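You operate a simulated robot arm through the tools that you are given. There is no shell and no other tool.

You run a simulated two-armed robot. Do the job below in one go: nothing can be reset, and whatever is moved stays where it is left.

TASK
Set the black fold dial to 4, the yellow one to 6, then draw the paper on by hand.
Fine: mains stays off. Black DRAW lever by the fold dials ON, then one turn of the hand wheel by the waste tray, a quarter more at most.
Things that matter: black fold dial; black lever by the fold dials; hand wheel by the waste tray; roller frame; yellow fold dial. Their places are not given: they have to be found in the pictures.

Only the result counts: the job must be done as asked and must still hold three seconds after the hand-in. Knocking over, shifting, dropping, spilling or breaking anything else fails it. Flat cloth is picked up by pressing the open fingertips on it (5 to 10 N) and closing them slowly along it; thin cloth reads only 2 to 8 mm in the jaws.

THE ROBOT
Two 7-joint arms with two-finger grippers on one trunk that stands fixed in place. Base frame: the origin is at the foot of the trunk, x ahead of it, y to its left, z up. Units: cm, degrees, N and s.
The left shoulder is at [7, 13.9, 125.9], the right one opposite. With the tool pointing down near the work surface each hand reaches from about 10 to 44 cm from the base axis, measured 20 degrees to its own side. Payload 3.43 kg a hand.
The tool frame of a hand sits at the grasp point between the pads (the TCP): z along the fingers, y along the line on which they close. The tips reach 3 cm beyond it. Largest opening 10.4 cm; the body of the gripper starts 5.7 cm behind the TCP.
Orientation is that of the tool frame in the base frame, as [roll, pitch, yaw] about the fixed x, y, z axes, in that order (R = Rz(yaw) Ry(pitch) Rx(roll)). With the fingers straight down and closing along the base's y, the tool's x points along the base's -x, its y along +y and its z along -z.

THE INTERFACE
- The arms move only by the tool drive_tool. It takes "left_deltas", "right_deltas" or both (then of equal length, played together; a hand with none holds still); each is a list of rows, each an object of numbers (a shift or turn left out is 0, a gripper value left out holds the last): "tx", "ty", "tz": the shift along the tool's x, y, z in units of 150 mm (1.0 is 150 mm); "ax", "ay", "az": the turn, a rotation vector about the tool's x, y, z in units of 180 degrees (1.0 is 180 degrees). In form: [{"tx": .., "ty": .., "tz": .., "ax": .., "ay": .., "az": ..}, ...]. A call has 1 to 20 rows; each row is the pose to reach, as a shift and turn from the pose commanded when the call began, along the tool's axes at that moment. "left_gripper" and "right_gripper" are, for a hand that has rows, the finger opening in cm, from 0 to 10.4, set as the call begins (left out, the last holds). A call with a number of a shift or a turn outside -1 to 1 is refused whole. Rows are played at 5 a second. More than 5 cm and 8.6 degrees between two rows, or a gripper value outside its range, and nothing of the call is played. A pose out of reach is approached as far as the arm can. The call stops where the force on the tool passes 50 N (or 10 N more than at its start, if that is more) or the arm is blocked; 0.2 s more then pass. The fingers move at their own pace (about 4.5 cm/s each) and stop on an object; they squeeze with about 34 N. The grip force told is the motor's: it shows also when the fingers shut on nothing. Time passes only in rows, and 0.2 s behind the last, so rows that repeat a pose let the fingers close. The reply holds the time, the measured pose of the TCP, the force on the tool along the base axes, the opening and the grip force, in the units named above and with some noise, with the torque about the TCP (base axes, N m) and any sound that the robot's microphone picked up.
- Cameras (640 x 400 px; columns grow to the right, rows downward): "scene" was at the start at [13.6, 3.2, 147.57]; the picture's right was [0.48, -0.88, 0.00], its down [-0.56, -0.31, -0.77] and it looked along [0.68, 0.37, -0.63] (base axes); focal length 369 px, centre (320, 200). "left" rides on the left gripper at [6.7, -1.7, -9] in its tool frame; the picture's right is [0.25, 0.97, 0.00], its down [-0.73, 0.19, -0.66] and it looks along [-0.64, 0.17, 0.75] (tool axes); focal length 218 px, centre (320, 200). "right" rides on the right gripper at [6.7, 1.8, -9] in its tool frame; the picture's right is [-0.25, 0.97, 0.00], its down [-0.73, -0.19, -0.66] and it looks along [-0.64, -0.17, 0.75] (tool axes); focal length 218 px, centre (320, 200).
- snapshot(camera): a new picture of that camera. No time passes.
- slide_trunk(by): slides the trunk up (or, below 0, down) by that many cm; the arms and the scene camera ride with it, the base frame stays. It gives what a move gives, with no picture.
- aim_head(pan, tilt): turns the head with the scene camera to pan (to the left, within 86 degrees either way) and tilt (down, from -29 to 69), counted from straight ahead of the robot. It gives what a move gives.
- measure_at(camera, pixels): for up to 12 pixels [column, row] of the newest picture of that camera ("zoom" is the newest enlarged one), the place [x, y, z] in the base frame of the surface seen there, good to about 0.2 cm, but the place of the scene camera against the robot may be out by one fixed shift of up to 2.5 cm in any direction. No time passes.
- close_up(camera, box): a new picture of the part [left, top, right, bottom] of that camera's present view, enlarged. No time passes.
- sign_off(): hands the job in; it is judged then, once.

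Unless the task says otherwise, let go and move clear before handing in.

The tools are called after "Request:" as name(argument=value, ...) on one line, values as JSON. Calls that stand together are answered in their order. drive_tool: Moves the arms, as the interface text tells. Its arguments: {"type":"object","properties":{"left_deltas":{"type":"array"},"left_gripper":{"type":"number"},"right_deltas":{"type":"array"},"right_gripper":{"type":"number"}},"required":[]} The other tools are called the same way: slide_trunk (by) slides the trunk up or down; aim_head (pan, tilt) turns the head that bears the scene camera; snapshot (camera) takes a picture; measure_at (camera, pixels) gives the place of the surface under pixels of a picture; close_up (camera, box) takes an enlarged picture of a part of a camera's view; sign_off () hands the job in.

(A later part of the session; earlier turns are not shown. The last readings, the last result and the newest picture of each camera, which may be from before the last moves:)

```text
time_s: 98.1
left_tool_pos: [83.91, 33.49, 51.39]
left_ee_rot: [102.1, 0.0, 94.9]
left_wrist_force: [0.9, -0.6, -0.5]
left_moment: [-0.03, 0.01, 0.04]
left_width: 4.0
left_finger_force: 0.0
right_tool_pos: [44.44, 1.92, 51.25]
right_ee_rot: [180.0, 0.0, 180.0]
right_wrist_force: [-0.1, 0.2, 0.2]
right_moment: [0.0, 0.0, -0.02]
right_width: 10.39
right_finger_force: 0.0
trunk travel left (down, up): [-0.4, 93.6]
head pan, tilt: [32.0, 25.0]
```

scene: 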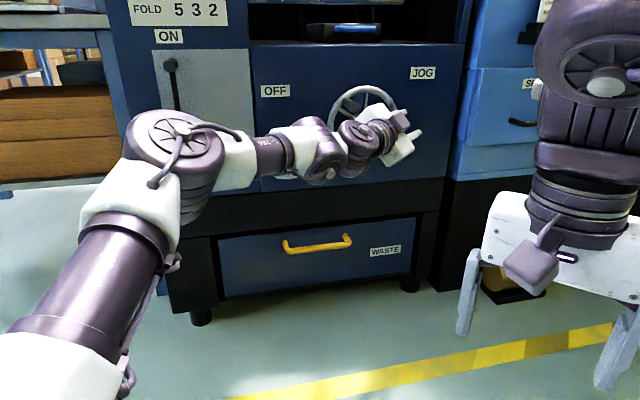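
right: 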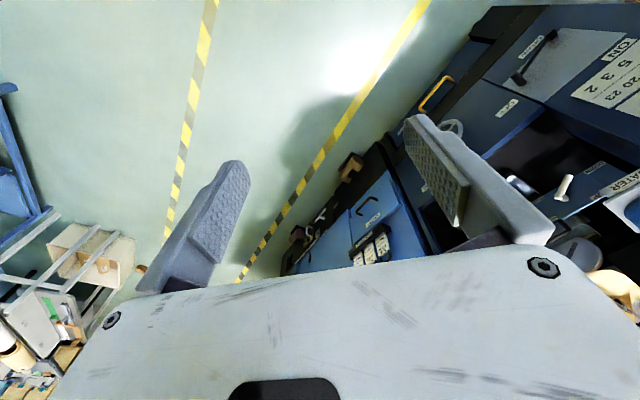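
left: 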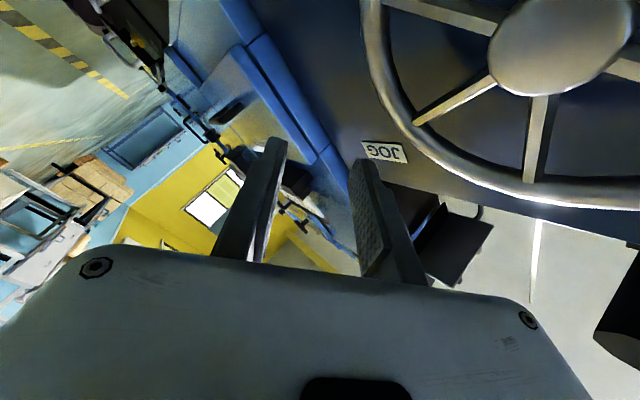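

The lower right is now reachable even at N 83. I'll check the far-right point too (R 38.2, N 82.3, z 56).

Request:
drive_tool(left_deltas=[{"tx": -0.054, "ty": 0.105, "tz": 0.002}, {"tx": -0.107, "ty": 0.21, "tz": 0.005}, {"tx": -0.161, "ty": 0.315, "tz": 0.007}], left_gripper=4.0)

Request:
snapshot(camera="left")

Request:
snapshot(camera="scene")

```text
time_s: 98.9
left_tool_pos: [83.95, 31.57, 55.99]
left_ee_rot: [102.1, 0.0, 94.8]
left_wrist_force: [-0.3, 0.0, -0.6]
left_moment: [0.01, -0.01, -0.02]
left_width: 3.99
left_finger_force: 0.0
left hand out of reach, approached as far as the arm can: row 2, 3
right_tool_pos: [44.46, 1.78, 51.35]
right_ee_rot: [-180.0, 0.0, -179.9]
right_wrist_force: [-0.1, 0.5, 0.1]
right_moment: [-0.02, 0.01, -0.01]
right_width: 10.41
right_finger_force: 0.0
trunk travel left (down, up): [-0.4, 93.6]
head pan, tilt: [32.0, 25.0]
```

```text
taken
```

left: 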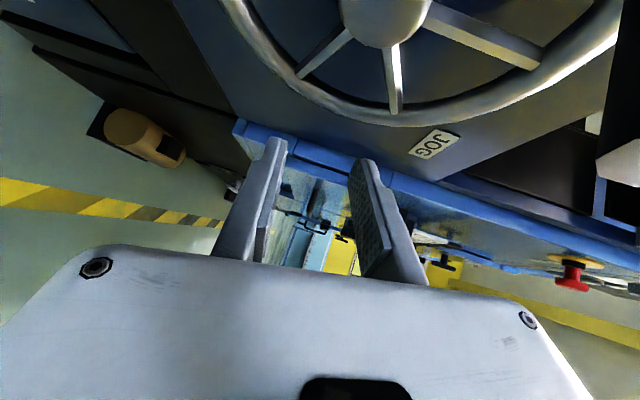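

```text
taken
```

scene: 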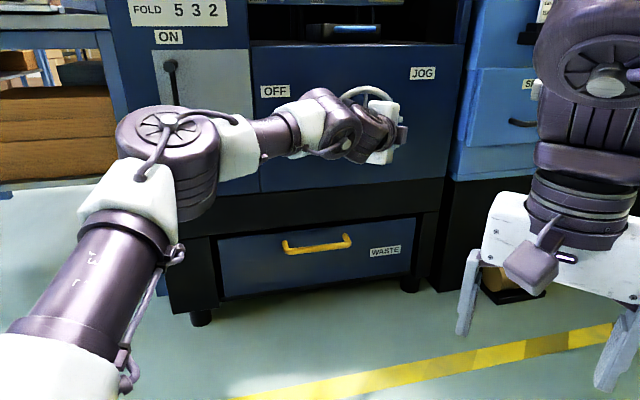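

At roll 90°, tilt 40° and nose-down 12° it stops at R 37, N 81.7, and the lower right is fine. A 32° tilt with 6° nose-down should cover the whole circle, so I'll move back in front of the crank grip in that orientation.

Request:
drive_tool(left_deltas=[{"tx": 0.025, "ty": 0.03, "tz": -0.18, "ax": -0.0056, "ay": 0.0074}, {"tx": 0.05, "ty": 0.07, "tz": -0.36, "ax": -0.0111, "ay": 0.0148}, {"tx": 0.075, "ty": 0.12, "tz": -0.52, "ax": -0.0167, "ay": 0.0222}, {"tx": 0.1, "ty": 0.17, "tz": -0.65, "ax": -0.0222, "ay": 0.0296}, {"tx": 0.125, "ty": 0.225, "tz": -0.72, "ax": -0.0278, "ay": 0.037}, {"tx": 0.151, "ty": 0.277, "tz": -0.781, "ax": -0.0333, "ay": 0.0444}], left_gripper=5.0)

Request:
snapshot(camera="left")

Request:
snapshot(camera="scene")

```text
time_s: 100.3
left_tool_pos: [73.15, 32.9, 62.52]
left_ee_rot: [96.0, -1.2, 102.8]
left_wrist_force: [0.3, 0.8, 0.5]
left_moment: [0.01, 0.05, -0.02]
left_width: 4.98
left_finger_force: 0.2
right_tool_pos: [44.43, 1.82, 51.37]
right_ee_rot: [-179.9, 0.0, 180.0]
right_wrist_force: [0.3, 0.5, 0.1]
right_moment: [0.0, 0.02, -0.01]
right_width: 10.39
right_finger_force: 0.0
trunk travel left (down, up): [-0.4, 93.6]
head pan, tilt: [32.0, 25.0]
```

```text
taken
```

left: 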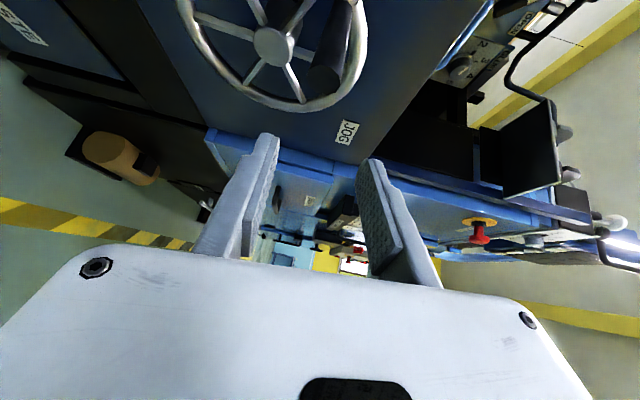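

```text
taken
```

scene: 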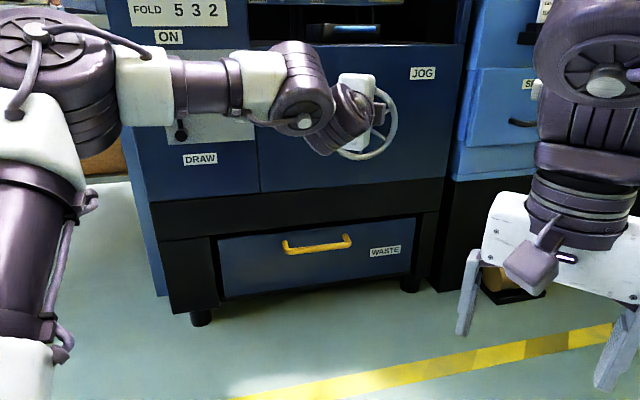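

I'm in front of the crank grip now, which the left picture shows at about (332,60). I'll re-measure its tip and edges and the hub.

Request:
close_up(camera="left", box=[170, 0, 378, 130])

Request:
close_up(camera="left", box=[290, 0, 386, 110])

```text
3.08 times, centred on (274, 65) of left
```

zoom: 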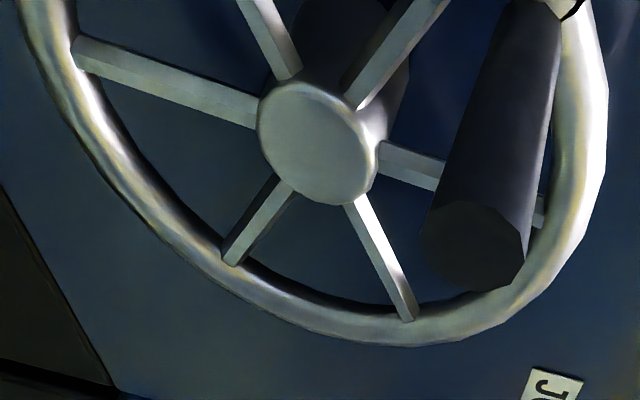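

```text
3.64 times, centred on (338, 55) of left
```

zoom: 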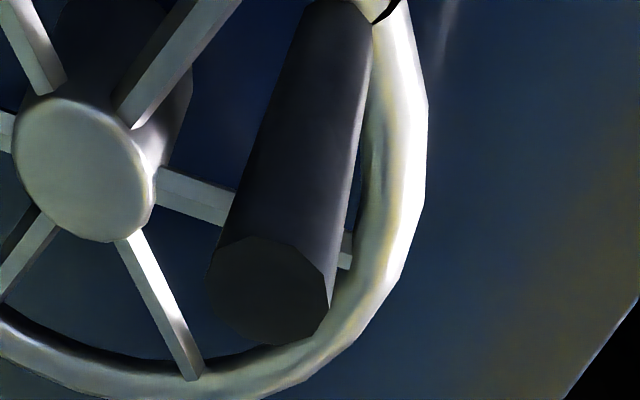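

Request:
measure_at(camera="left", pixels=[[323.7, 79.7], [310, 79], [338, 79], [324, 68], [325, 91], [325, 50], [335, 25], [273.5, 47], [318, 60], [340, 45]])

```text
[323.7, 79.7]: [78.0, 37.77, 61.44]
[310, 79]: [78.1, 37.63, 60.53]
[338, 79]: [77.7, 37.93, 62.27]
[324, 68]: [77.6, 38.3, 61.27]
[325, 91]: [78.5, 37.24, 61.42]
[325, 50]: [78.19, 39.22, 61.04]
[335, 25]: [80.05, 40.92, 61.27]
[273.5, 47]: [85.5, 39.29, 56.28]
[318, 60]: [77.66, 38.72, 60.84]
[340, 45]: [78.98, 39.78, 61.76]
```

The grip tip now reads R 28.45, z 61.4; earlier it was R 29.65, z 62.25. So the wheel may have been nudged about 12° counter-clockwise when the hand slid past. I'll check the rim mark.

Request:
measure_at(camera="left", pixels=[[355, 4], [357, 3], [353, 6], [192, 15], [246, 85], [306, 103], [216, 53], [362, 40], [345, 88]])

Request:
close_up(camera="scene", box=[320, 60, 432, 170])

```text
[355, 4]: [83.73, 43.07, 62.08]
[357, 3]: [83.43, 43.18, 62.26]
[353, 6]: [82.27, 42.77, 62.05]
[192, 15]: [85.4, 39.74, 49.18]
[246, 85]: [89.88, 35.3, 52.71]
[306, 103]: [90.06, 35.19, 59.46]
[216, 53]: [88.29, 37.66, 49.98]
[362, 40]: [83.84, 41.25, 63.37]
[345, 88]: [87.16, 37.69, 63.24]
```

```text
3.64 times, centred on (376, 115) of scene
```

zoom: 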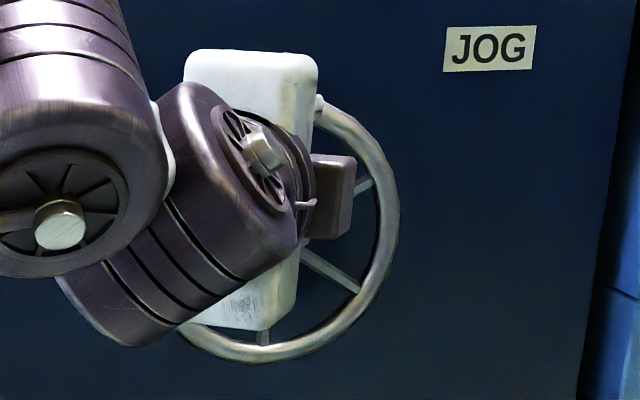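

The rim mark confirms it: the wheel sits about 13° counter-clockwise of where it began, so I'll turn clockwise about 405° to net just over one turn. The grip's axis is now at R 28.43, z 61.45; I'll bring the open fingers over it.

Request:
drive_tool(left_deltas=[{"tx": 0.07, "ty": -0.026, "tz": 0.038}, {"tx": 0.137, "ty": -0.051, "tz": 0.076}, {"tx": 0.19, "ty": -0.045, "tz": 0.16}, {"tx": 0.24, "ty": -0.037, "tz": 0.24}, {"tx": 0.29, "ty": -0.029, "tz": 0.317}], left_gripper=5.0)

Request:
snapshot(camera="left")

```text
time_s: 101.5
left_tool_pos: [76.7, 38.19, 61.44]
left_ee_rot: [96.0, -1.2, 102.6]
left_wrist_force: [0.2, 0.6, 0.5]
left_moment: [-0.01, 0.01, 0.01]
left_width: 4.99
left_finger_force: 0.2
right_tool_pos: [44.52, 1.79, 51.29]
right_ee_rot: [180.0, 0.0, -180.0]
right_wrist_force: [-0.4, -0.3, -0.9]
right_moment: [0.01, -0.03, 0.01]
right_width: 10.4
right_finger_force: 0.0
trunk travel left (down, up): [-0.4, 93.6]
head pan, tilt: [32.0, 25.0]
```

```text
taken
```

left: 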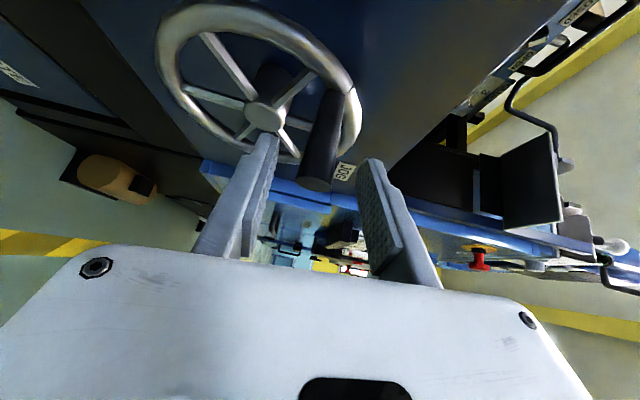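

The grip lies between the fingers at (316,170). I'll close on it.

Request:
drive_tool(left_deltas=[{"tx": 0}, {"tx": 0}, {"tx": 0}, {"tx": 0}], left_gripper=1.0)

Request:
snapshot(camera="left")

```text
time_s: 102.5
left_tool_pos: [76.78, 38.25, 61.36]
left_ee_rot: [96.2, -1.4, 102.7]
left_wrist_force: [1.0, -0.3, -5.6]
left_moment: [0.52, -0.27, -0.11]
left_width: 1.95
left_finger_force: 45.3
right_tool_pos: [44.43, 1.83, 51.21]
right_ee_rot: [180.0, -0.1, -180.0]
right_wrist_force: [-0.4, 0.2, -0.3]
right_moment: [0.01, 0.0, 0.02]
right_width: 10.41
right_finger_force: 0.2
trunk travel left (down, up): [-0.4, 93.6]
head pan, tilt: [32.0, 25.0]
```

```text
taken
```

left: 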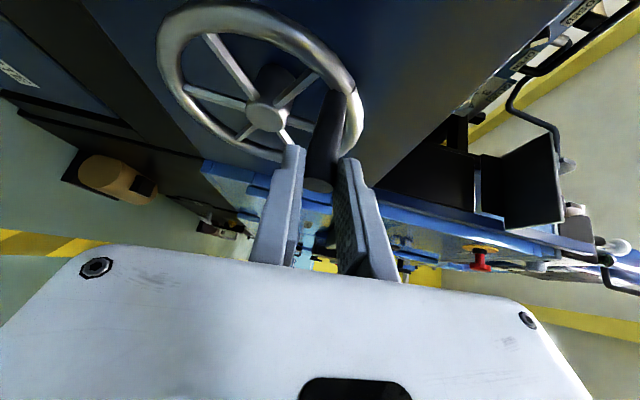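

Gripped at 1.95 cm. I'll start clockwise around the wheel's centre with a first 30°, and check the forces.

Request:
drive_tool(left_deltas=[{"tx": -0.032, "ty": 0.0298, "tz": 0.0175}, {"tx": -0.0663, "ty": 0.0557, "tz": 0.0368}, {"tx": -0.1025, "ty": 0.0773, "tz": 0.0577}, {"tx": -0.1403, "ty": 0.0944, "tz": 0.08}, {"tx": -0.1792, "ty": 0.1069, "tz": 0.1035}])

Request:
snapshot(camera="left")

```text
time_s: 103.7
left_tool_pos: [79.0, 35.99, 63.04]
left_ee_rot: [96.0, -1.2, 102.8]
left_wrist_force: [-5.5, -0.9, -7.5]
left_moment: [0.67, -0.27, 0.17]
left_width: 1.96
left_finger_force: 45.4
right_tool_pos: [44.39, 1.86, 51.3]
right_ee_rot: [180.0, 0.0, -179.9]
right_wrist_force: [-0.5, 0.4, 0.1]
right_moment: [0.02, -0.03, 0.03]
right_width: 10.41
right_finger_force: 0.0
trunk travel left (down, up): [-0.4, 93.6]
head pan, tilt: [32.0, 25.0]
```

```text
taken
```

left: 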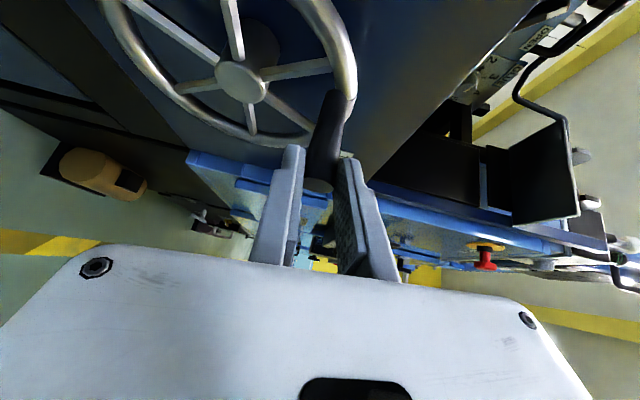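

The wheel follows with under 10 N. I'll continue clockwise another 60°.

Request:
drive_tool(left_deltas=[{"tx": -0.0395, "ty": 0.0076, "tz": 0.0243}, {"tx": -0.0794, "ty": 0.0105, "tz": 0.0492}, {"tx": -0.1191, "ty": 0.0083, "tz": 0.0745}, {"tx": -0.1582, "ty": 0.0014, "tz": 0.0999}, {"tx": -0.1963, "ty": -0.0104, "tz": 0.125}, {"tx": -0.2329, "ty": -0.027, "tz": 0.1496}, {"tx": -0.2676, "ty": -0.048, "tz": 0.1736}, {"tx": -0.3001, "ty": -0.0733, "tz": 0.1964}, {"tx": -0.3299, "ty": -0.1025, "tz": 0.218}, {"tx": -0.357, "ty": -0.1356, "tz": 0.2381}])

Request:
snapshot(camera="left")

Request:
close_up(camera="scene", box=[300, 50, 460, 150])

```text
time_s: 105.9
left_tool_pos: [82.83, 31.69, 59.97]
left_ee_rot: [96.5, -1.6, 102.4]
left_wrist_force: [0.0, -0.5, -1.2]
left_moment: [-0.01, 0.02, 0.05]
left_width: 1.29
left_finger_force: 0.2
left hand out of reach, approached as far as the arm can: row 10
right_tool_pos: [44.39, 1.74, 51.26]
right_ee_rot: [-180.0, 0.0, -179.9]
right_wrist_force: [-0.2, 0.9, 0.5]
right_moment: [-0.01, 0.0, -0.03]
right_width: 10.39
right_finger_force: 0.0
trunk travel left (down, up): [-0.4, 93.6]
head pan, tilt: [32.0, 25.0]
```

```text
taken
```

left: 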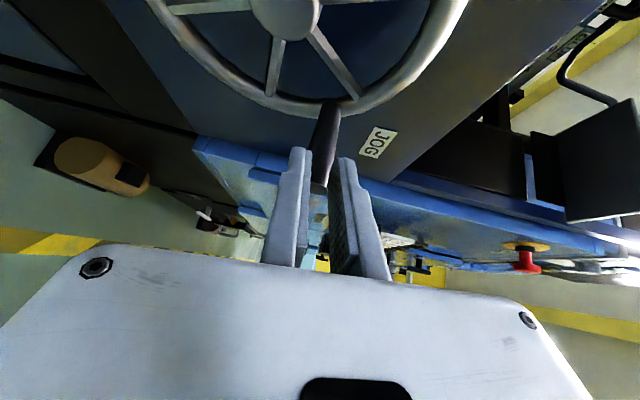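

```text
4.00 times, centred on (380, 100) of scene
```

zoom: 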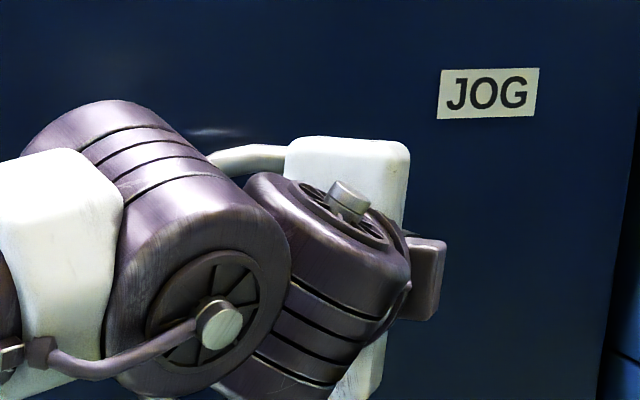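

The fingers read 1.29 cm with no force, so the grip slipped off the fingertips as the reach ran out at the last row. I'll see where the crank grip is now.

Request:
close_up(camera="left", box=[260, 80, 388, 200])

Request:
measure_at(camera="left", pixels=[[325, 130], [322, 150], [320, 170], [319, 183], [327, 110], [330, 160], [286, 10], [345, 175], [295, 165]])

```text
3.33 times, centred on (324, 140) of left
```

zoom: 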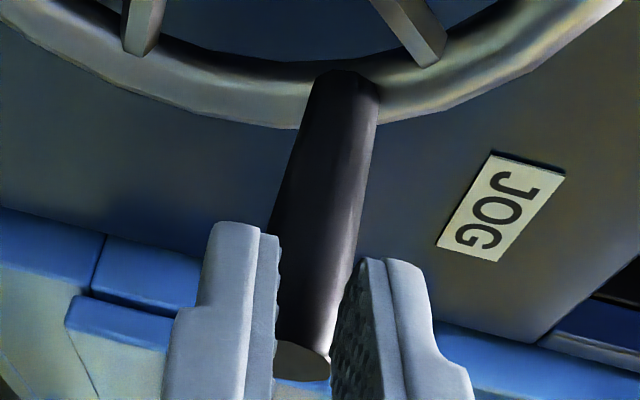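

```text
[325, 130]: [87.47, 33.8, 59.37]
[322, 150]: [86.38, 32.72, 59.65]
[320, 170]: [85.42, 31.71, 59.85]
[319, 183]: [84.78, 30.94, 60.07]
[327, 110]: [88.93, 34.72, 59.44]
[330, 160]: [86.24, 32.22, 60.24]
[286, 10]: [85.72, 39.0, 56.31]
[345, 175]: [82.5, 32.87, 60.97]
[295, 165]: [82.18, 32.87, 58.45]
```

The crank grip sits at about 36° on the wheel, just right of the fingertips, so the wheel is clockwise by about 92° from where I took it. I'll open, turn the hand 13° further right so the fingers straddle the grip again, and then use a loose cage (fingers above and below) for the right-hand side.

Request:
drive_tool(left_deltas=[{"tx": 0}, {"tx": 0}, {"tx": 0}], left_gripper=4.4)

Request:
drive_tool(left_deltas=[{"ay": -0.024}, {"ay": -0.048}, {"ay": -0.072}])

Request:
snapshot(camera="left")

Request:
close_up(camera="left", box=[240, 80, 400, 200])

```text
time_s: 106.7
left_tool_pos: [82.84, 31.81, 60.32]
left_ee_rot: [96.0, -1.3, 102.5]
left_wrist_force: [0.6, 0.5, -0.3]
left_moment: [-0.01, -0.01, 0.01]
left_width: 4.43
left_finger_force: 0.0
right_tool_pos: [44.41, 1.9, 51.39]
right_ee_rot: [-180.0, 0.0, -179.9]
right_wrist_force: [-0.7, -0.6, -0.5]
right_moment: [-0.02, 0.02, -0.01]
right_width: 10.4
right_finger_force: 0.2
trunk travel left (down, up): [-0.4, 93.6]
head pan, tilt: [32.0, 25.0]
```

```text
time_s: 107.5
left_tool_pos: [82.88, 31.86, 60.54]
left_ee_rot: [96.0, 0.0, 89.8]
left_wrist_force: [0.7, 0.7, 0.4]
left_moment: [0.02, 0.01, 0.04]
left_width: 4.4
left_finger_force: 0.0
right_tool_pos: [44.44, 1.95, 51.24]
right_ee_rot: [-180.0, 0.1, 180.0]
right_wrist_force: [0.5, -0.2, -0.1]
right_moment: [0.0, 0.01, -0.03]
right_width: 10.4
right_finger_force: 0.0
trunk travel left (down, up): [-0.4, 93.6]
head pan, tilt: [32.0, 25.0]
```

```text
taken
```

left: 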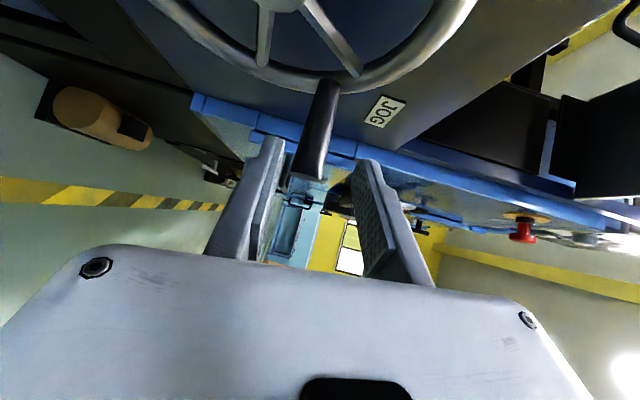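

```text
3.33 times, centred on (320, 140) of left
```

zoom: 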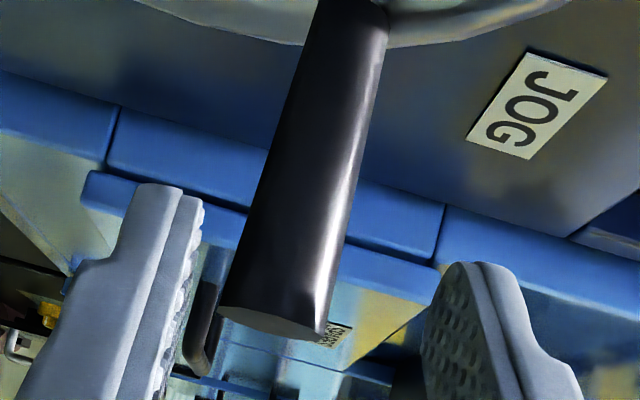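

Request:
measure_at(camera="left", pixels=[[305, 178], [306, 170], [310, 150], [316, 120], [312, 172], [300, 170], [284, 4]])

```text
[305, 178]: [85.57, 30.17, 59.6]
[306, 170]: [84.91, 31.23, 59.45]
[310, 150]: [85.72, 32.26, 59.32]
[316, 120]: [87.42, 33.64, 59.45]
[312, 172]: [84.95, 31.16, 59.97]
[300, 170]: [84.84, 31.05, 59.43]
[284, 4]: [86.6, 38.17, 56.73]
```

The grip is now at about 30° and lies between the fingers, near the lower one. I'll shift slightly right and down to centre on it, then close to a loose 2.6 cm cage.

Request:
drive_tool(left_deltas=[{"tx": -0.019, "ty": -0.018, "tz": 0.021}, {"tx": -0.0376, "ty": -0.0358, "tz": 0.0418}], left_gripper=4.4)

Request:
drive_tool(left_deltas=[{"tx": 0}, {"tx": 0}, {"tx": 0}], left_gripper=2.6)

Request:
close_up(camera="left", box=[240, 80, 400, 200])

```text
time_s: 108.1
left_tool_pos: [83.47, 31.13, 59.85]
left_ee_rot: [96.1, 0.2, 89.8]
left_wrist_force: [-0.3, -0.4, 0.2]
left_moment: [0.02, 0.0, -0.02]
left_width: 4.4
left_finger_force: 0.1
right_tool_pos: [44.38, 1.82, 51.26]
right_ee_rot: [180.0, 0.0, -180.0]
right_wrist_force: [-0.5, 0.2, -0.3]
right_moment: [0.03, 0.01, 0.0]
right_width: 10.41
right_finger_force: 0.0
trunk travel left (down, up): [-0.4, 93.6]
head pan, tilt: [32.0, 25.0]
```

```text
time_s: 108.9
left_tool_pos: [83.39, 31.23, 60.01]
left_ee_rot: [96.1, 0.1, 89.8]
left_wrist_force: [0.1, -0.1, 0.6]
left_moment: [0.01, 0.0, 0.03]
left_width: 2.56
left_finger_force: 0.0
right_tool_pos: [44.34, 1.91, 51.35]
right_ee_rot: [-180.0, 0.0, 180.0]
right_wrist_force: [0.0, 0.4, 1.0]
right_moment: [0.0, 0.01, -0.02]
right_width: 10.39
right_finger_force: 0.0
trunk travel left (down, up): [-0.4, 93.6]
head pan, tilt: [32.0, 25.0]
```

```text
3.33 times, centred on (320, 140) of left
```

zoom: 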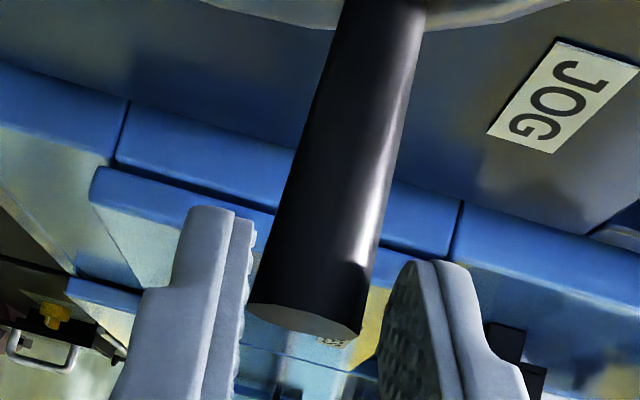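

The grip is caged between the fingers. I'll push it down the right side in steps, first to about 0° (3 o'clock).

Request:
drive_tool(left_deltas=[{"tx": -0.0121, "ty": -0.0405, "tz": 0.0165}, {"tx": -0.0216, "ty": -0.0832, "tz": 0.0306}, {"tx": -0.0284, "ty": -0.1277, "tz": 0.0422}, {"tx": -0.0326, "ty": -0.1736, "tz": 0.0513}, {"tx": -0.034, "ty": -0.2202, "tz": 0.0576}])

Request:
snapshot(camera="left")

Request:
close_up(camera="left", box=[240, 80, 400, 200])

```text
time_s: 110.1
left_tool_pos: [83.9, 30.7, 56.35]
left_ee_rot: [96.2, 0.1, 89.9]
left_wrist_force: [-0.8, 0.3, 0.0]
left_moment: [0.01, 0.01, -0.01]
left_width: 2.63
left_finger_force: 0.6
right_tool_pos: [44.45, 1.79, 51.26]
right_ee_rot: [-179.9, -0.1, 180.0]
right_wrist_force: [-0.5, -0.4, 0.0]
right_moment: [0.02, 0.0, 0.0]
right_width: 10.41
right_finger_force: 0.0
trunk travel left (down, up): [-0.4, 93.6]
head pan, tilt: [32.0, 25.0]
```

```text
taken
```

left: 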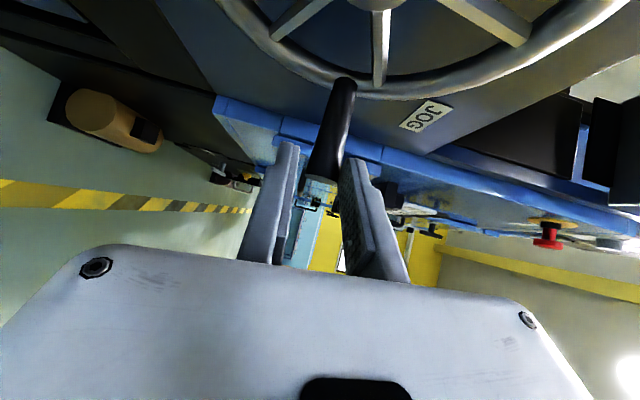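

```text
3.33 times, centred on (320, 140) of left
```

zoom: 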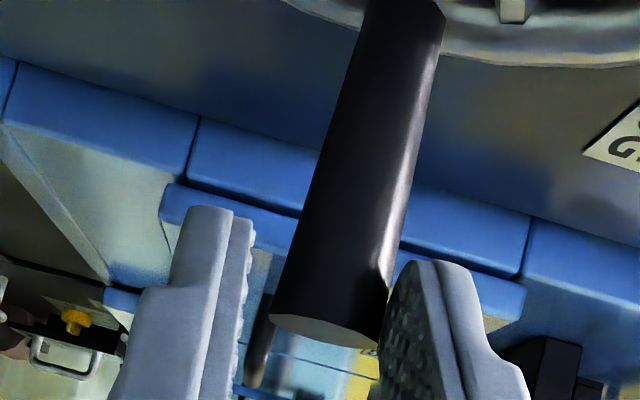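

The cage carries it down smoothly with almost no force. I'll continue down to about -54°.

Request:
drive_tool(left_deltas=[{"tx": 0.0014, "ty": -0.0469, "tz": 0.0035}, {"tx": 0.0056, "ty": -0.0936, "tz": 0.0042}, {"tx": 0.0124, "ty": -0.1396, "tz": 0.0021}, {"tx": 0.0219, "ty": -0.1843, "tz": -0.0028}, {"tx": 0.034, "ty": -0.2273, "tz": -0.0106}, {"tx": 0.0521, "ty": -0.2685, "tz": -0.0245}, {"tx": 0.073, "ty": -0.3071, "tz": -0.0417}, {"tx": 0.0964, "ty": -0.3427, "tz": -0.0616}, {"tx": 0.1222, "ty": -0.3749, "tz": -0.0844}])

Request:
snapshot(camera="left")

Request:
close_up(camera="left", box=[240, 80, 400, 200])

Request:
snapshot(camera="scene")

```text
time_s: 112.1
left_tool_pos: [82.1, 32.7, 51.09]
left_ee_rot: [96.1, 0.2, 89.8]
left_wrist_force: [0.4, 0.2, 1.5]
left_moment: [-0.02, -0.02, 0.01]
left_width: 2.65
left_finger_force: 0.7
right_tool_pos: [44.39, 1.67, 51.38]
right_ee_rot: [-179.9, -0.1, 180.0]
right_wrist_force: [0.3, -0.7, 0.0]
right_moment: [-0.02, 0.02, 0.01]
right_width: 10.39
right_finger_force: 0.0
trunk travel left (down, up): [-0.4, 93.6]
head pan, tilt: [32.0, 25.0]
```

```text
taken
```

left: 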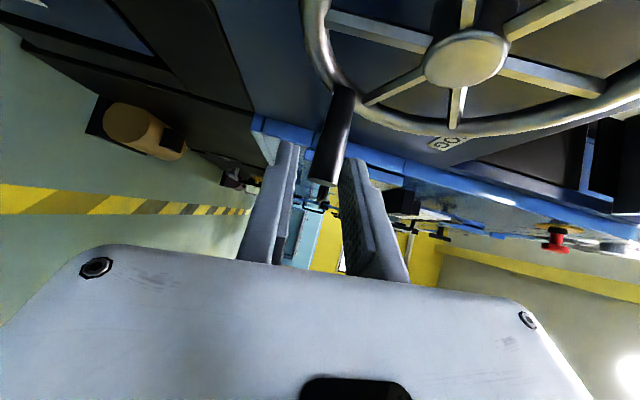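

```text
3.33 times, centred on (320, 140) of left
```

zoom: 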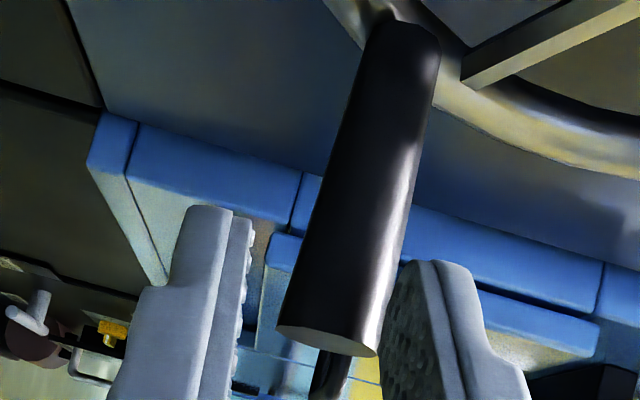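

```text
taken
```

scene: 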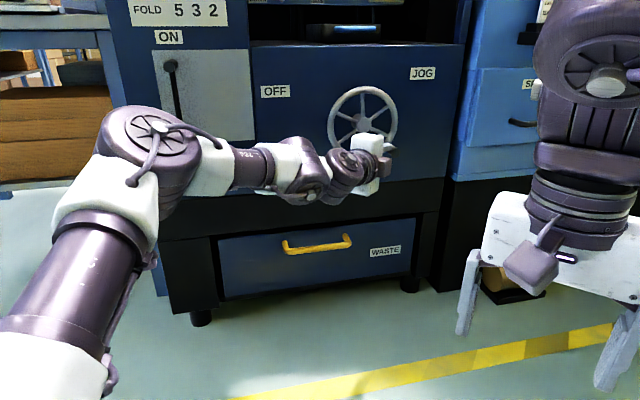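

The wheel keeps turning; the grip is at the lower right now. I'll measure its place to track the angle.

Request:
measure_at(camera="left", pixels=[[320, 170], [323, 150], [328, 130], [318, 182], [330, 160], [316, 160], [465, 57], [335, 100]])

```text
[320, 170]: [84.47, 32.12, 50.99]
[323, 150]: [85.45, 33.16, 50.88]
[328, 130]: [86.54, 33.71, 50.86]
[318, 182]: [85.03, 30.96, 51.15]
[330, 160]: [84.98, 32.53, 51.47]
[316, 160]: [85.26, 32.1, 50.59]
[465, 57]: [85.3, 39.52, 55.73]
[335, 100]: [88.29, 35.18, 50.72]
```

The grip is at about -47° and only near the fingertip corner. I'll slide the hand 1.1 cm right and 0.7 cm deeper for a fuller hold, then grip firmly for the bottom part.

Request:
drive_tool(left_deltas=[{"tx": -0.0093, "ty": 0.0045, "tz": 0.0422}, {"tx": -0.0186, "ty": 0.0089, "tz": 0.0844}])

Request:
drive_tool(left_deltas=[{"tx": 0}, {"tx": 0}, {"tx": 0}], left_gripper=1.0)

Request:
close_up(camera="left", box=[240, 80, 400, 200])

```text
time_s: 112.7
left_tool_pos: [83.44, 32.25, 50.97]
left_ee_rot: [96.1, 0.1, 89.8]
left_wrist_force: [0.0, 1.3, 3.8]
left_moment: [0.01, -0.05, -0.02]
left_width: 2.73
left_finger_force: 1.0
right_tool_pos: [44.52, 1.74, 51.36]
right_ee_rot: [-179.9, 0.0, -180.0]
right_wrist_force: [0.7, 0.8, 0.0]
right_moment: [0.01, 0.02, -0.02]
right_width: 10.4
right_finger_force: 0.0
trunk travel left (down, up): [-0.4, 93.6]
head pan, tilt: [32.0, 25.0]
```

```text
time_s: 113.5
left_tool_pos: [83.37, 32.3, 51.07]
left_ee_rot: [96.1, 0.1, 89.9]
left_wrist_force: [2.6, 4.4, 2.7]
left_moment: [0.64, -0.58, 0.13]
left_width: 1.99
left_finger_force: 45.0
right_tool_pos: [44.49, 1.87, 51.33]
right_ee_rot: [180.0, 0.0, -180.0]
right_wrist_force: [0.0, 0.3, -0.6]
right_moment: [-0.03, 0.0, 0.02]
right_width: 10.41
right_finger_force: 0.1
trunk travel left (down, up): [-0.4, 93.6]
head pan, tilt: [32.0, 25.0]
```

```text
3.33 times, centred on (320, 140) of left
```

zoom: 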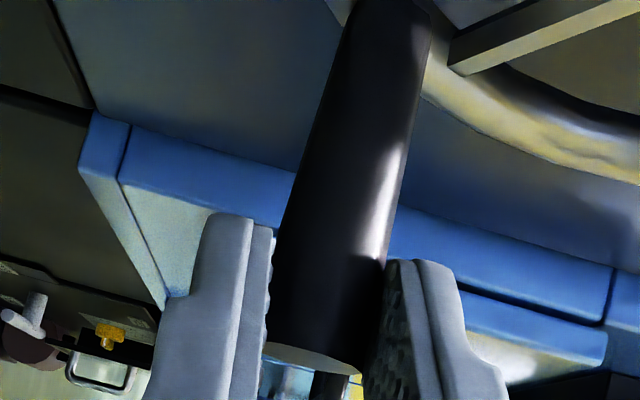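

Firmly held at 1.99 cm. I'll continue clockwise through the bottom, the first 42°.

Request:
drive_tool(left_deltas=[{"tx": 0.0258, "ty": -0.0322, "tz": -0.0227}, {"tx": 0.0536, "ty": -0.0606, "tz": -0.0479}, {"tx": 0.0832, "ty": -0.085, "tz": -0.0753}, {"tx": 0.1142, "ty": -0.1051, "tz": -0.1046}, {"tx": 0.1462, "ty": -0.1206, "tz": -0.1354}, {"tx": 0.179, "ty": -0.1314, "tz": -0.1675}, {"tx": 0.2121, "ty": -0.1374, "tz": -0.2004}])

Request:
snapshot(camera="left")

```text
time_s: 115.1
left_tool_pos: [80.04, 35.33, 49.31]
left_ee_rot: [96.2, 0.0, 89.7]
left_wrist_force: [2.7, -2.1, 5.1]
left_moment: [0.41, -0.34, -0.01]
left_width: 1.91
left_finger_force: 44.9
right_tool_pos: [44.34, 1.84, 51.33]
right_ee_rot: [179.9, 0.1, -180.0]
right_wrist_force: [0.1, 0.7, 0.4]
right_moment: [0.0, 0.01, -0.02]
right_width: 10.39
right_finger_force: 0.0
trunk travel left (down, up): [-0.4, 93.6]
head pan, tilt: [32.0, 25.0]
```

```text
taken
```

left: 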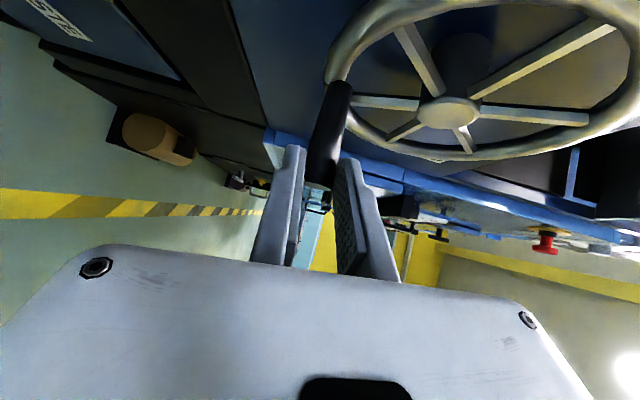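

Forces stay low and the grip is at the bottom. I'll continue up the left side.

Request:
drive_tool(left_deltas=[{"tx": 0.0332, "ty": -0.0009, "tz": -0.0335}, {"tx": 0.066, "ty": 0.0029, "tz": -0.067}, {"tx": 0.098, "ty": 0.0116, "tz": -0.1004}, {"tx": 0.129, "ty": 0.0253, "tz": -0.1333}, {"tx": 0.1585, "ty": 0.0433, "tz": -0.1651}, {"tx": 0.1864, "ty": 0.0659, "tz": -0.1957}, {"tx": 0.2122, "ty": 0.0927, "tz": -0.2246}, {"tx": 0.2356, "ty": 0.1234, "tz": -0.2516}])

Request:
snapshot(camera="left")

```text
time_s: 116.9
left_tool_pos: [76.4, 39.2, 50.86]
left_ee_rot: [96.8, 0.1, 90.0]
left_wrist_force: [-30.3, -8.0, -26.3]
left_moment: [0.27, 0.78, -0.51]
left_width: 1.83
left_finger_force: 44.9
right_tool_pos: [44.51, 1.79, 51.08]
right_ee_rot: [-180.0, -0.1, -179.9]
right_wrist_force: [0.7, -1.3, -0.6]
right_moment: [0.01, 0.04, -0.03]
right_width: 10.41
right_finger_force: 0.2
trunk travel left (down, up): [-0.4, 93.6]
head pan, tilt: [32.0, 25.0]
```

```text
taken
```

left: 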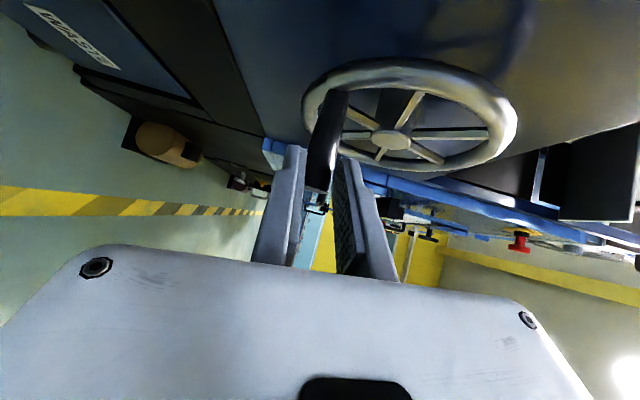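

The force rose to about 41 N, mostly outward from the wheel's centre, so my circle is slightly off here. I'll measure the grip and hub before going on.

Request:
close_up(camera="left", box=[270, 40, 430, 200])

Request:
measure_at(camera="left", pixels=[[318, 188], [320, 170], [322, 150], [326, 125], [330, 105], [390, 140], [314, 95], [510, 120], [400, 68]])

```text
2.50 times, centred on (350, 120) of left
```

zoom: 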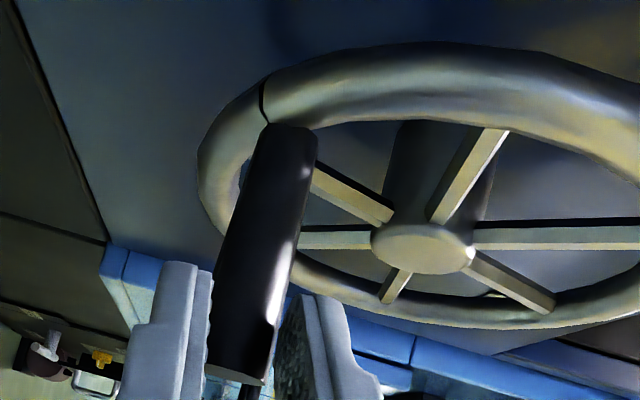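

```text
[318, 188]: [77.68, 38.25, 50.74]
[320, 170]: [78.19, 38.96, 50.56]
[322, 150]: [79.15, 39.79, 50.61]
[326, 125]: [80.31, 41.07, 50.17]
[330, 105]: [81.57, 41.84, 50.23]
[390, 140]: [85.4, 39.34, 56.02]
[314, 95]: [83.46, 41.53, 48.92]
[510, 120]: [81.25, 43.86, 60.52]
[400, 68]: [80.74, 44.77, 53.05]
```

The handle pulls outward, so its true radius is nearer 7.05 cm. I'll loosen to the 2.6 cm cage, which relaxes the load, and use the lower finger to push up the left side.

Request:
drive_tool(left_deltas=[{"tx": 0}, {"tx": 0}, {"tx": 0}], left_gripper=2.7)

Request:
snapshot(camera="left")

Request:
close_up(camera="left", box=[250, 60, 410, 200])

```text
time_s: 117.7
left_tool_pos: [76.69, 39.03, 51.63]
left_ee_rot: [96.0, 0.2, 89.8]
left_wrist_force: [-0.2, 1.9, -3.4]
left_moment: [0.05, 0.0, 0.05]
left_width: 2.98
left_finger_force: 2.5
right_tool_pos: [44.5, 1.81, 51.34]
right_ee_rot: [-179.9, -0.1, -180.0]
right_wrist_force: [-0.3, -0.8, 0.8]
right_moment: [-0.02, -0.04, -0.04]
right_width: 10.39
right_finger_force: 0.1
trunk travel left (down, up): [-0.4, 93.6]
head pan, tilt: [32.0, 25.0]
```

```text
taken
```

left: 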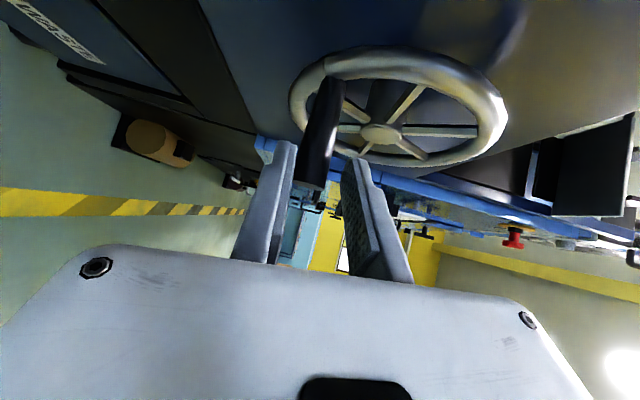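

```text
2.86 times, centred on (330, 130) of left
```

zoom: 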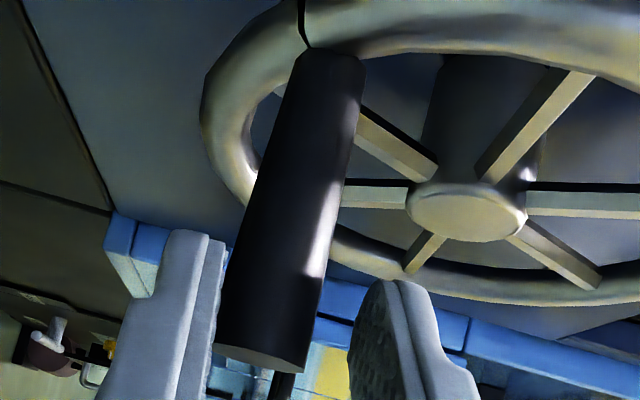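

Relaxed: the hand settled at R 26.6, z 51.6 with the grip resting on the lower finger. I'll push it up the left side to 9 o'clock on a 7.0 cm radius.

Request:
drive_tool(left_deltas=[{"tx": 0.0243, "ty": 0.0317, "tz": -0.028}, {"tx": 0.046, "ty": 0.0673, "tz": -0.0537}, {"tx": 0.0647, "ty": 0.106, "tz": -0.0767}, {"tx": 0.0804, "ty": 0.1476, "tz": -0.0969}, {"tx": 0.0927, "ty": 0.1917, "tz": -0.1141}, {"tx": 0.1016, "ty": 0.2377, "tz": -0.1279}, {"tx": 0.107, "ty": 0.2851, "tz": -0.1384}, {"tx": 0.1088, "ty": 0.3334, "tz": -0.1453}])

Request:
snapshot(camera="left")

Request:
close_up(camera="left", box=[250, 60, 410, 200])

```text
time_s: 119.5
left_tool_pos: [74.94, 40.67, 56.76]
left_ee_rot: [96.2, 0.2, 89.8]
left_wrist_force: [0.1, 0.7, -1.7]
left_moment: [-0.03, 0.02, 0.0]
left_width: 2.81
left_finger_force: 0.6
right_tool_pos: [44.35, 1.77, 51.25]
right_ee_rot: [180.0, 0.0, -180.0]
right_wrist_force: [0.3, 0.2, 0.4]
right_moment: [-0.02, -0.02, 0.01]
right_width: 10.41
right_finger_force: 0.0
trunk travel left (down, up): [-0.4, 93.6]
head pan, tilt: [32.0, 25.0]
```

```text
taken
```

left: 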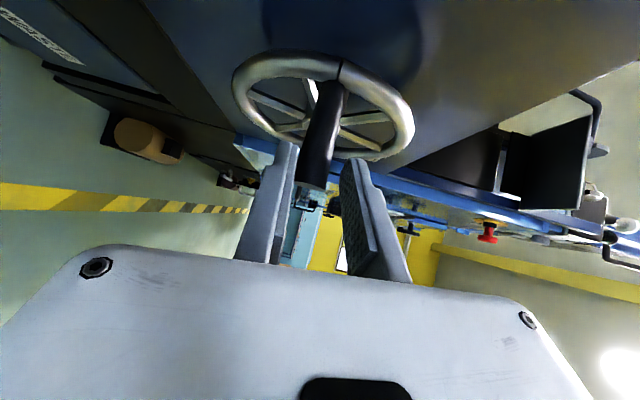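

```text
2.86 times, centred on (330, 130) of left
```

zoom: 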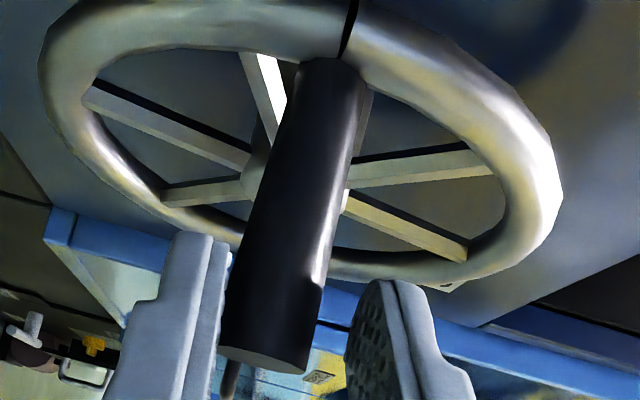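

It's smooth, with the grip at about 9 o'clock. I'll continue up to the upper left.

Request:
drive_tool(left_deltas=[{"tx": -0.0018, "ty": 0.0487, "tz": -0.0033}, {"tx": -0.0072, "ty": 0.0973, "tz": -0.0029}, {"tx": -0.0161, "ty": 0.1451, "tz": 0.0011}, {"tx": -0.0284, "ty": 0.1917, "tz": 0.0087}, {"tx": -0.0441, "ty": 0.2367, "tz": 0.0198}, {"tx": -0.0628, "ty": 0.2795, "tz": 0.0343}, {"tx": -0.0845, "ty": 0.3194, "tz": 0.052}])

Request:
snapshot(camera="left")

Request:
close_up(camera="left", box=[250, 60, 410, 200])

```text
time_s: 121.1
left_tool_pos: [76.11, 39.3, 61.29]
left_ee_rot: [96.1, 0.1, 89.8]
left_wrist_force: [0.3, 0.5, -2.5]
left_moment: [0.03, 0.05, 0.0]
left_width: 2.82
left_finger_force: 0.9
right_tool_pos: [44.43, 1.89, 51.25]
right_ee_rot: [-180.0, 0.0, -179.9]
right_wrist_force: [-0.2, 0.4, 0.7]
right_moment: [0.02, -0.01, -0.01]
right_width: 10.39
right_finger_force: 0.1
trunk travel left (down, up): [-0.4, 93.6]
head pan, tilt: [32.0, 25.0]
```

```text
taken
```

left: 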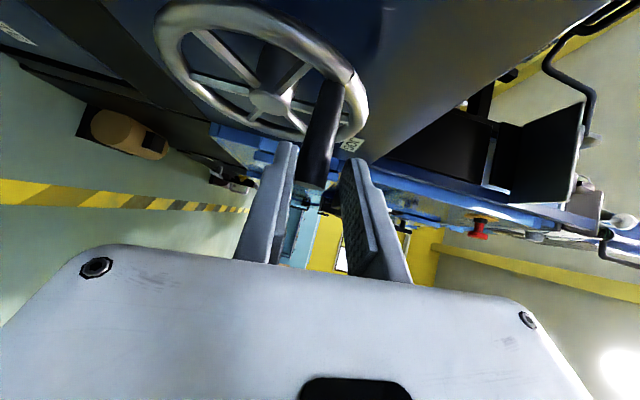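

```text
2.86 times, centred on (330, 130) of left
```

zoom: 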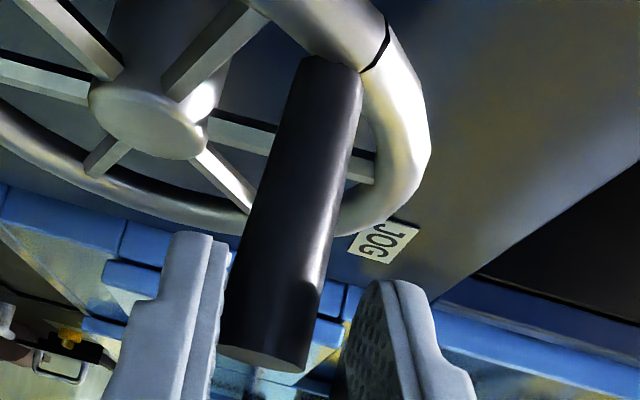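

The grip is at the upper left again. I'll measure the rim mark, the handle and the hub to fix the wheel's angle.

Request:
measure_at(camera="left", pixels=[[350, 73], [352, 75], [348, 78], [318, 130], [315, 160], [322, 110], [313, 183], [271, 102]])

```text
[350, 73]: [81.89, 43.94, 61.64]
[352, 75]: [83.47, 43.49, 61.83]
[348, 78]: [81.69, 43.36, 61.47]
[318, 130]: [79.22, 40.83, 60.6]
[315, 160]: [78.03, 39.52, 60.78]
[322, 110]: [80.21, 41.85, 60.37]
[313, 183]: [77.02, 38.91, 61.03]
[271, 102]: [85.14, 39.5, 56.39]
```

The rim mark is at about 136°, so the net clockwise turn is about 338° from the start. I need roughly 57° more, to end near 395°. I'll grip firmly and go over the top in two parts.

Request:
drive_tool(left_deltas=[{"tx": 0}, {"tx": 0}, {"tx": 0}], left_gripper=1.0)

Request:
drive_tool(left_deltas=[{"tx": -0.0244, "ty": 0.0359, "tz": 0.021}, {"tx": -0.0512, "ty": 0.0682, "tz": 0.0446}, {"tx": -0.0799, "ty": 0.0965, "tz": 0.0708}, {"tx": -0.1104, "ty": 0.1207, "tz": 0.0991}, {"tx": -0.1423, "ty": 0.1405, "tz": 0.1293}])

Request:
snapshot(camera="left")

```text
time_s: 121.9
left_tool_pos: [76.24, 39.48, 61.23]
left_ee_rot: [96.3, 0.1, 89.8]
left_wrist_force: [4.4, -3.2, -6.0]
left_moment: [0.34, -0.1, -0.01]
left_width: 1.88
left_finger_force: 45.2
right_tool_pos: [44.49, 1.75, 51.3]
right_ee_rot: [-179.9, -0.1, 180.0]
right_wrist_force: [-1.0, -0.5, -0.1]
right_moment: [0.03, 0.0, 0.02]
right_width: 10.4
right_finger_force: 0.1
trunk travel left (down, up): [-0.4, 93.6]
head pan, tilt: [32.0, 25.0]
```

```text
time_s: 123.1
left_tool_pos: [78.45, 37.11, 63.07]
left_ee_rot: [96.3, 0.1, 89.7]
left_wrist_force: [-6.2, -6.5, -12.4]
left_moment: [0.23, 0.23, 0.17]
left_width: 1.78
left_finger_force: 44.8
right_tool_pos: [44.61, 1.77, 51.27]
right_ee_rot: [180.0, -0.2, 180.0]
right_wrist_force: [-0.1, 0.2, -0.1]
right_moment: [0.04, -0.03, 0.0]
right_width: 10.38
right_finger_force: 0.2
trunk travel left (down, up): [-0.4, 93.6]
head pan, tilt: [32.0, 25.0]
```

```text
taken
```

left: 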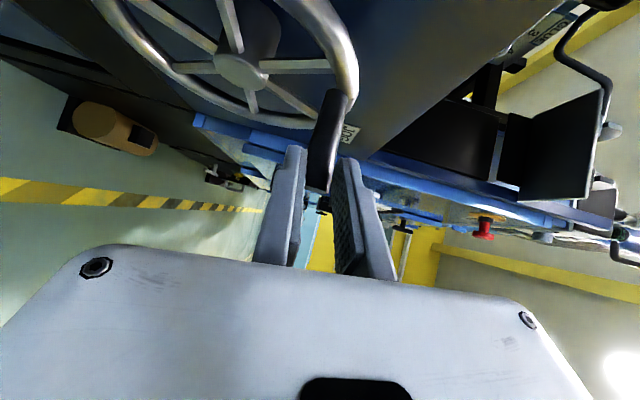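

The wheel follows. I'll make the last part, to about 80°.

Request:
drive_tool(left_deltas=[{"tx": -0.0329, "ty": 0.012, "tz": 0.0318}, {"tx": -0.0665, "ty": 0.02, "tz": 0.0647}, {"tx": -0.1004, "ty": 0.024, "tz": 0.0985}, {"tx": -0.1343, "ty": 0.024, "tz": 0.1328}, {"tx": -0.151, "ty": 0.022, "tz": 0.1499}])

Request:
snapshot(camera="left")

Request:
close_up(camera="left", box=[240, 50, 400, 200])

```text
time_s: 124.3
left_tool_pos: [80.63, 34.9, 63.41]
left_ee_rot: [96.1, 0.2, 89.9]
left_wrist_force: [-1.4, 0.3, 1.0]
left_moment: [0.01, -0.02, -0.03]
left_width: 0.97
left_finger_force: 0.1
right_tool_pos: [44.38, 1.8, 51.39]
right_ee_rot: [-179.9, 0.0, 180.0]
right_wrist_force: [-0.9, 0.2, 0.3]
right_moment: [-0.02, 0.0, 0.0]
right_width: 10.4
right_finger_force: 0.1
trunk travel left (down, up): [-0.4, 93.6]
head pan, tilt: [32.0, 25.0]
```

```text
taken
```

left: 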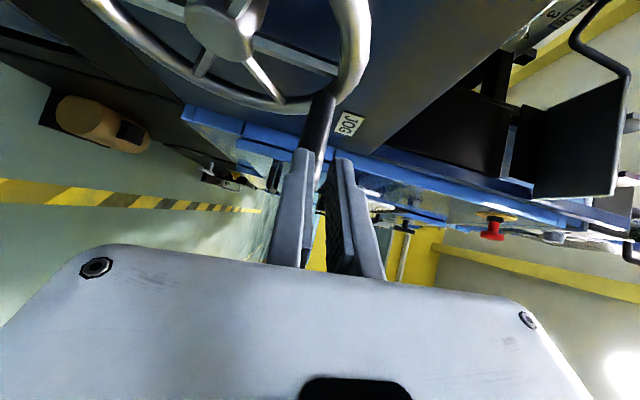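

```text
2.67 times, centred on (320, 125) of left
```

zoom: 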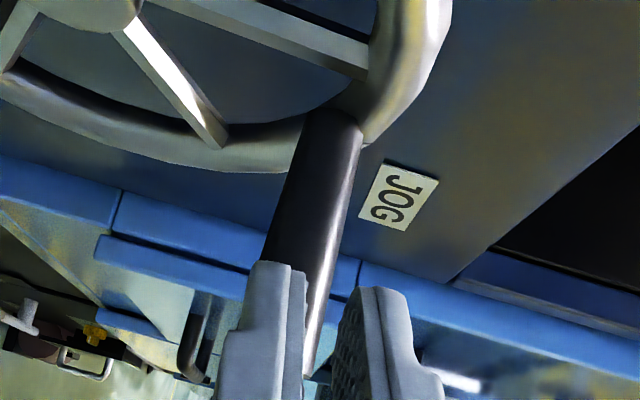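

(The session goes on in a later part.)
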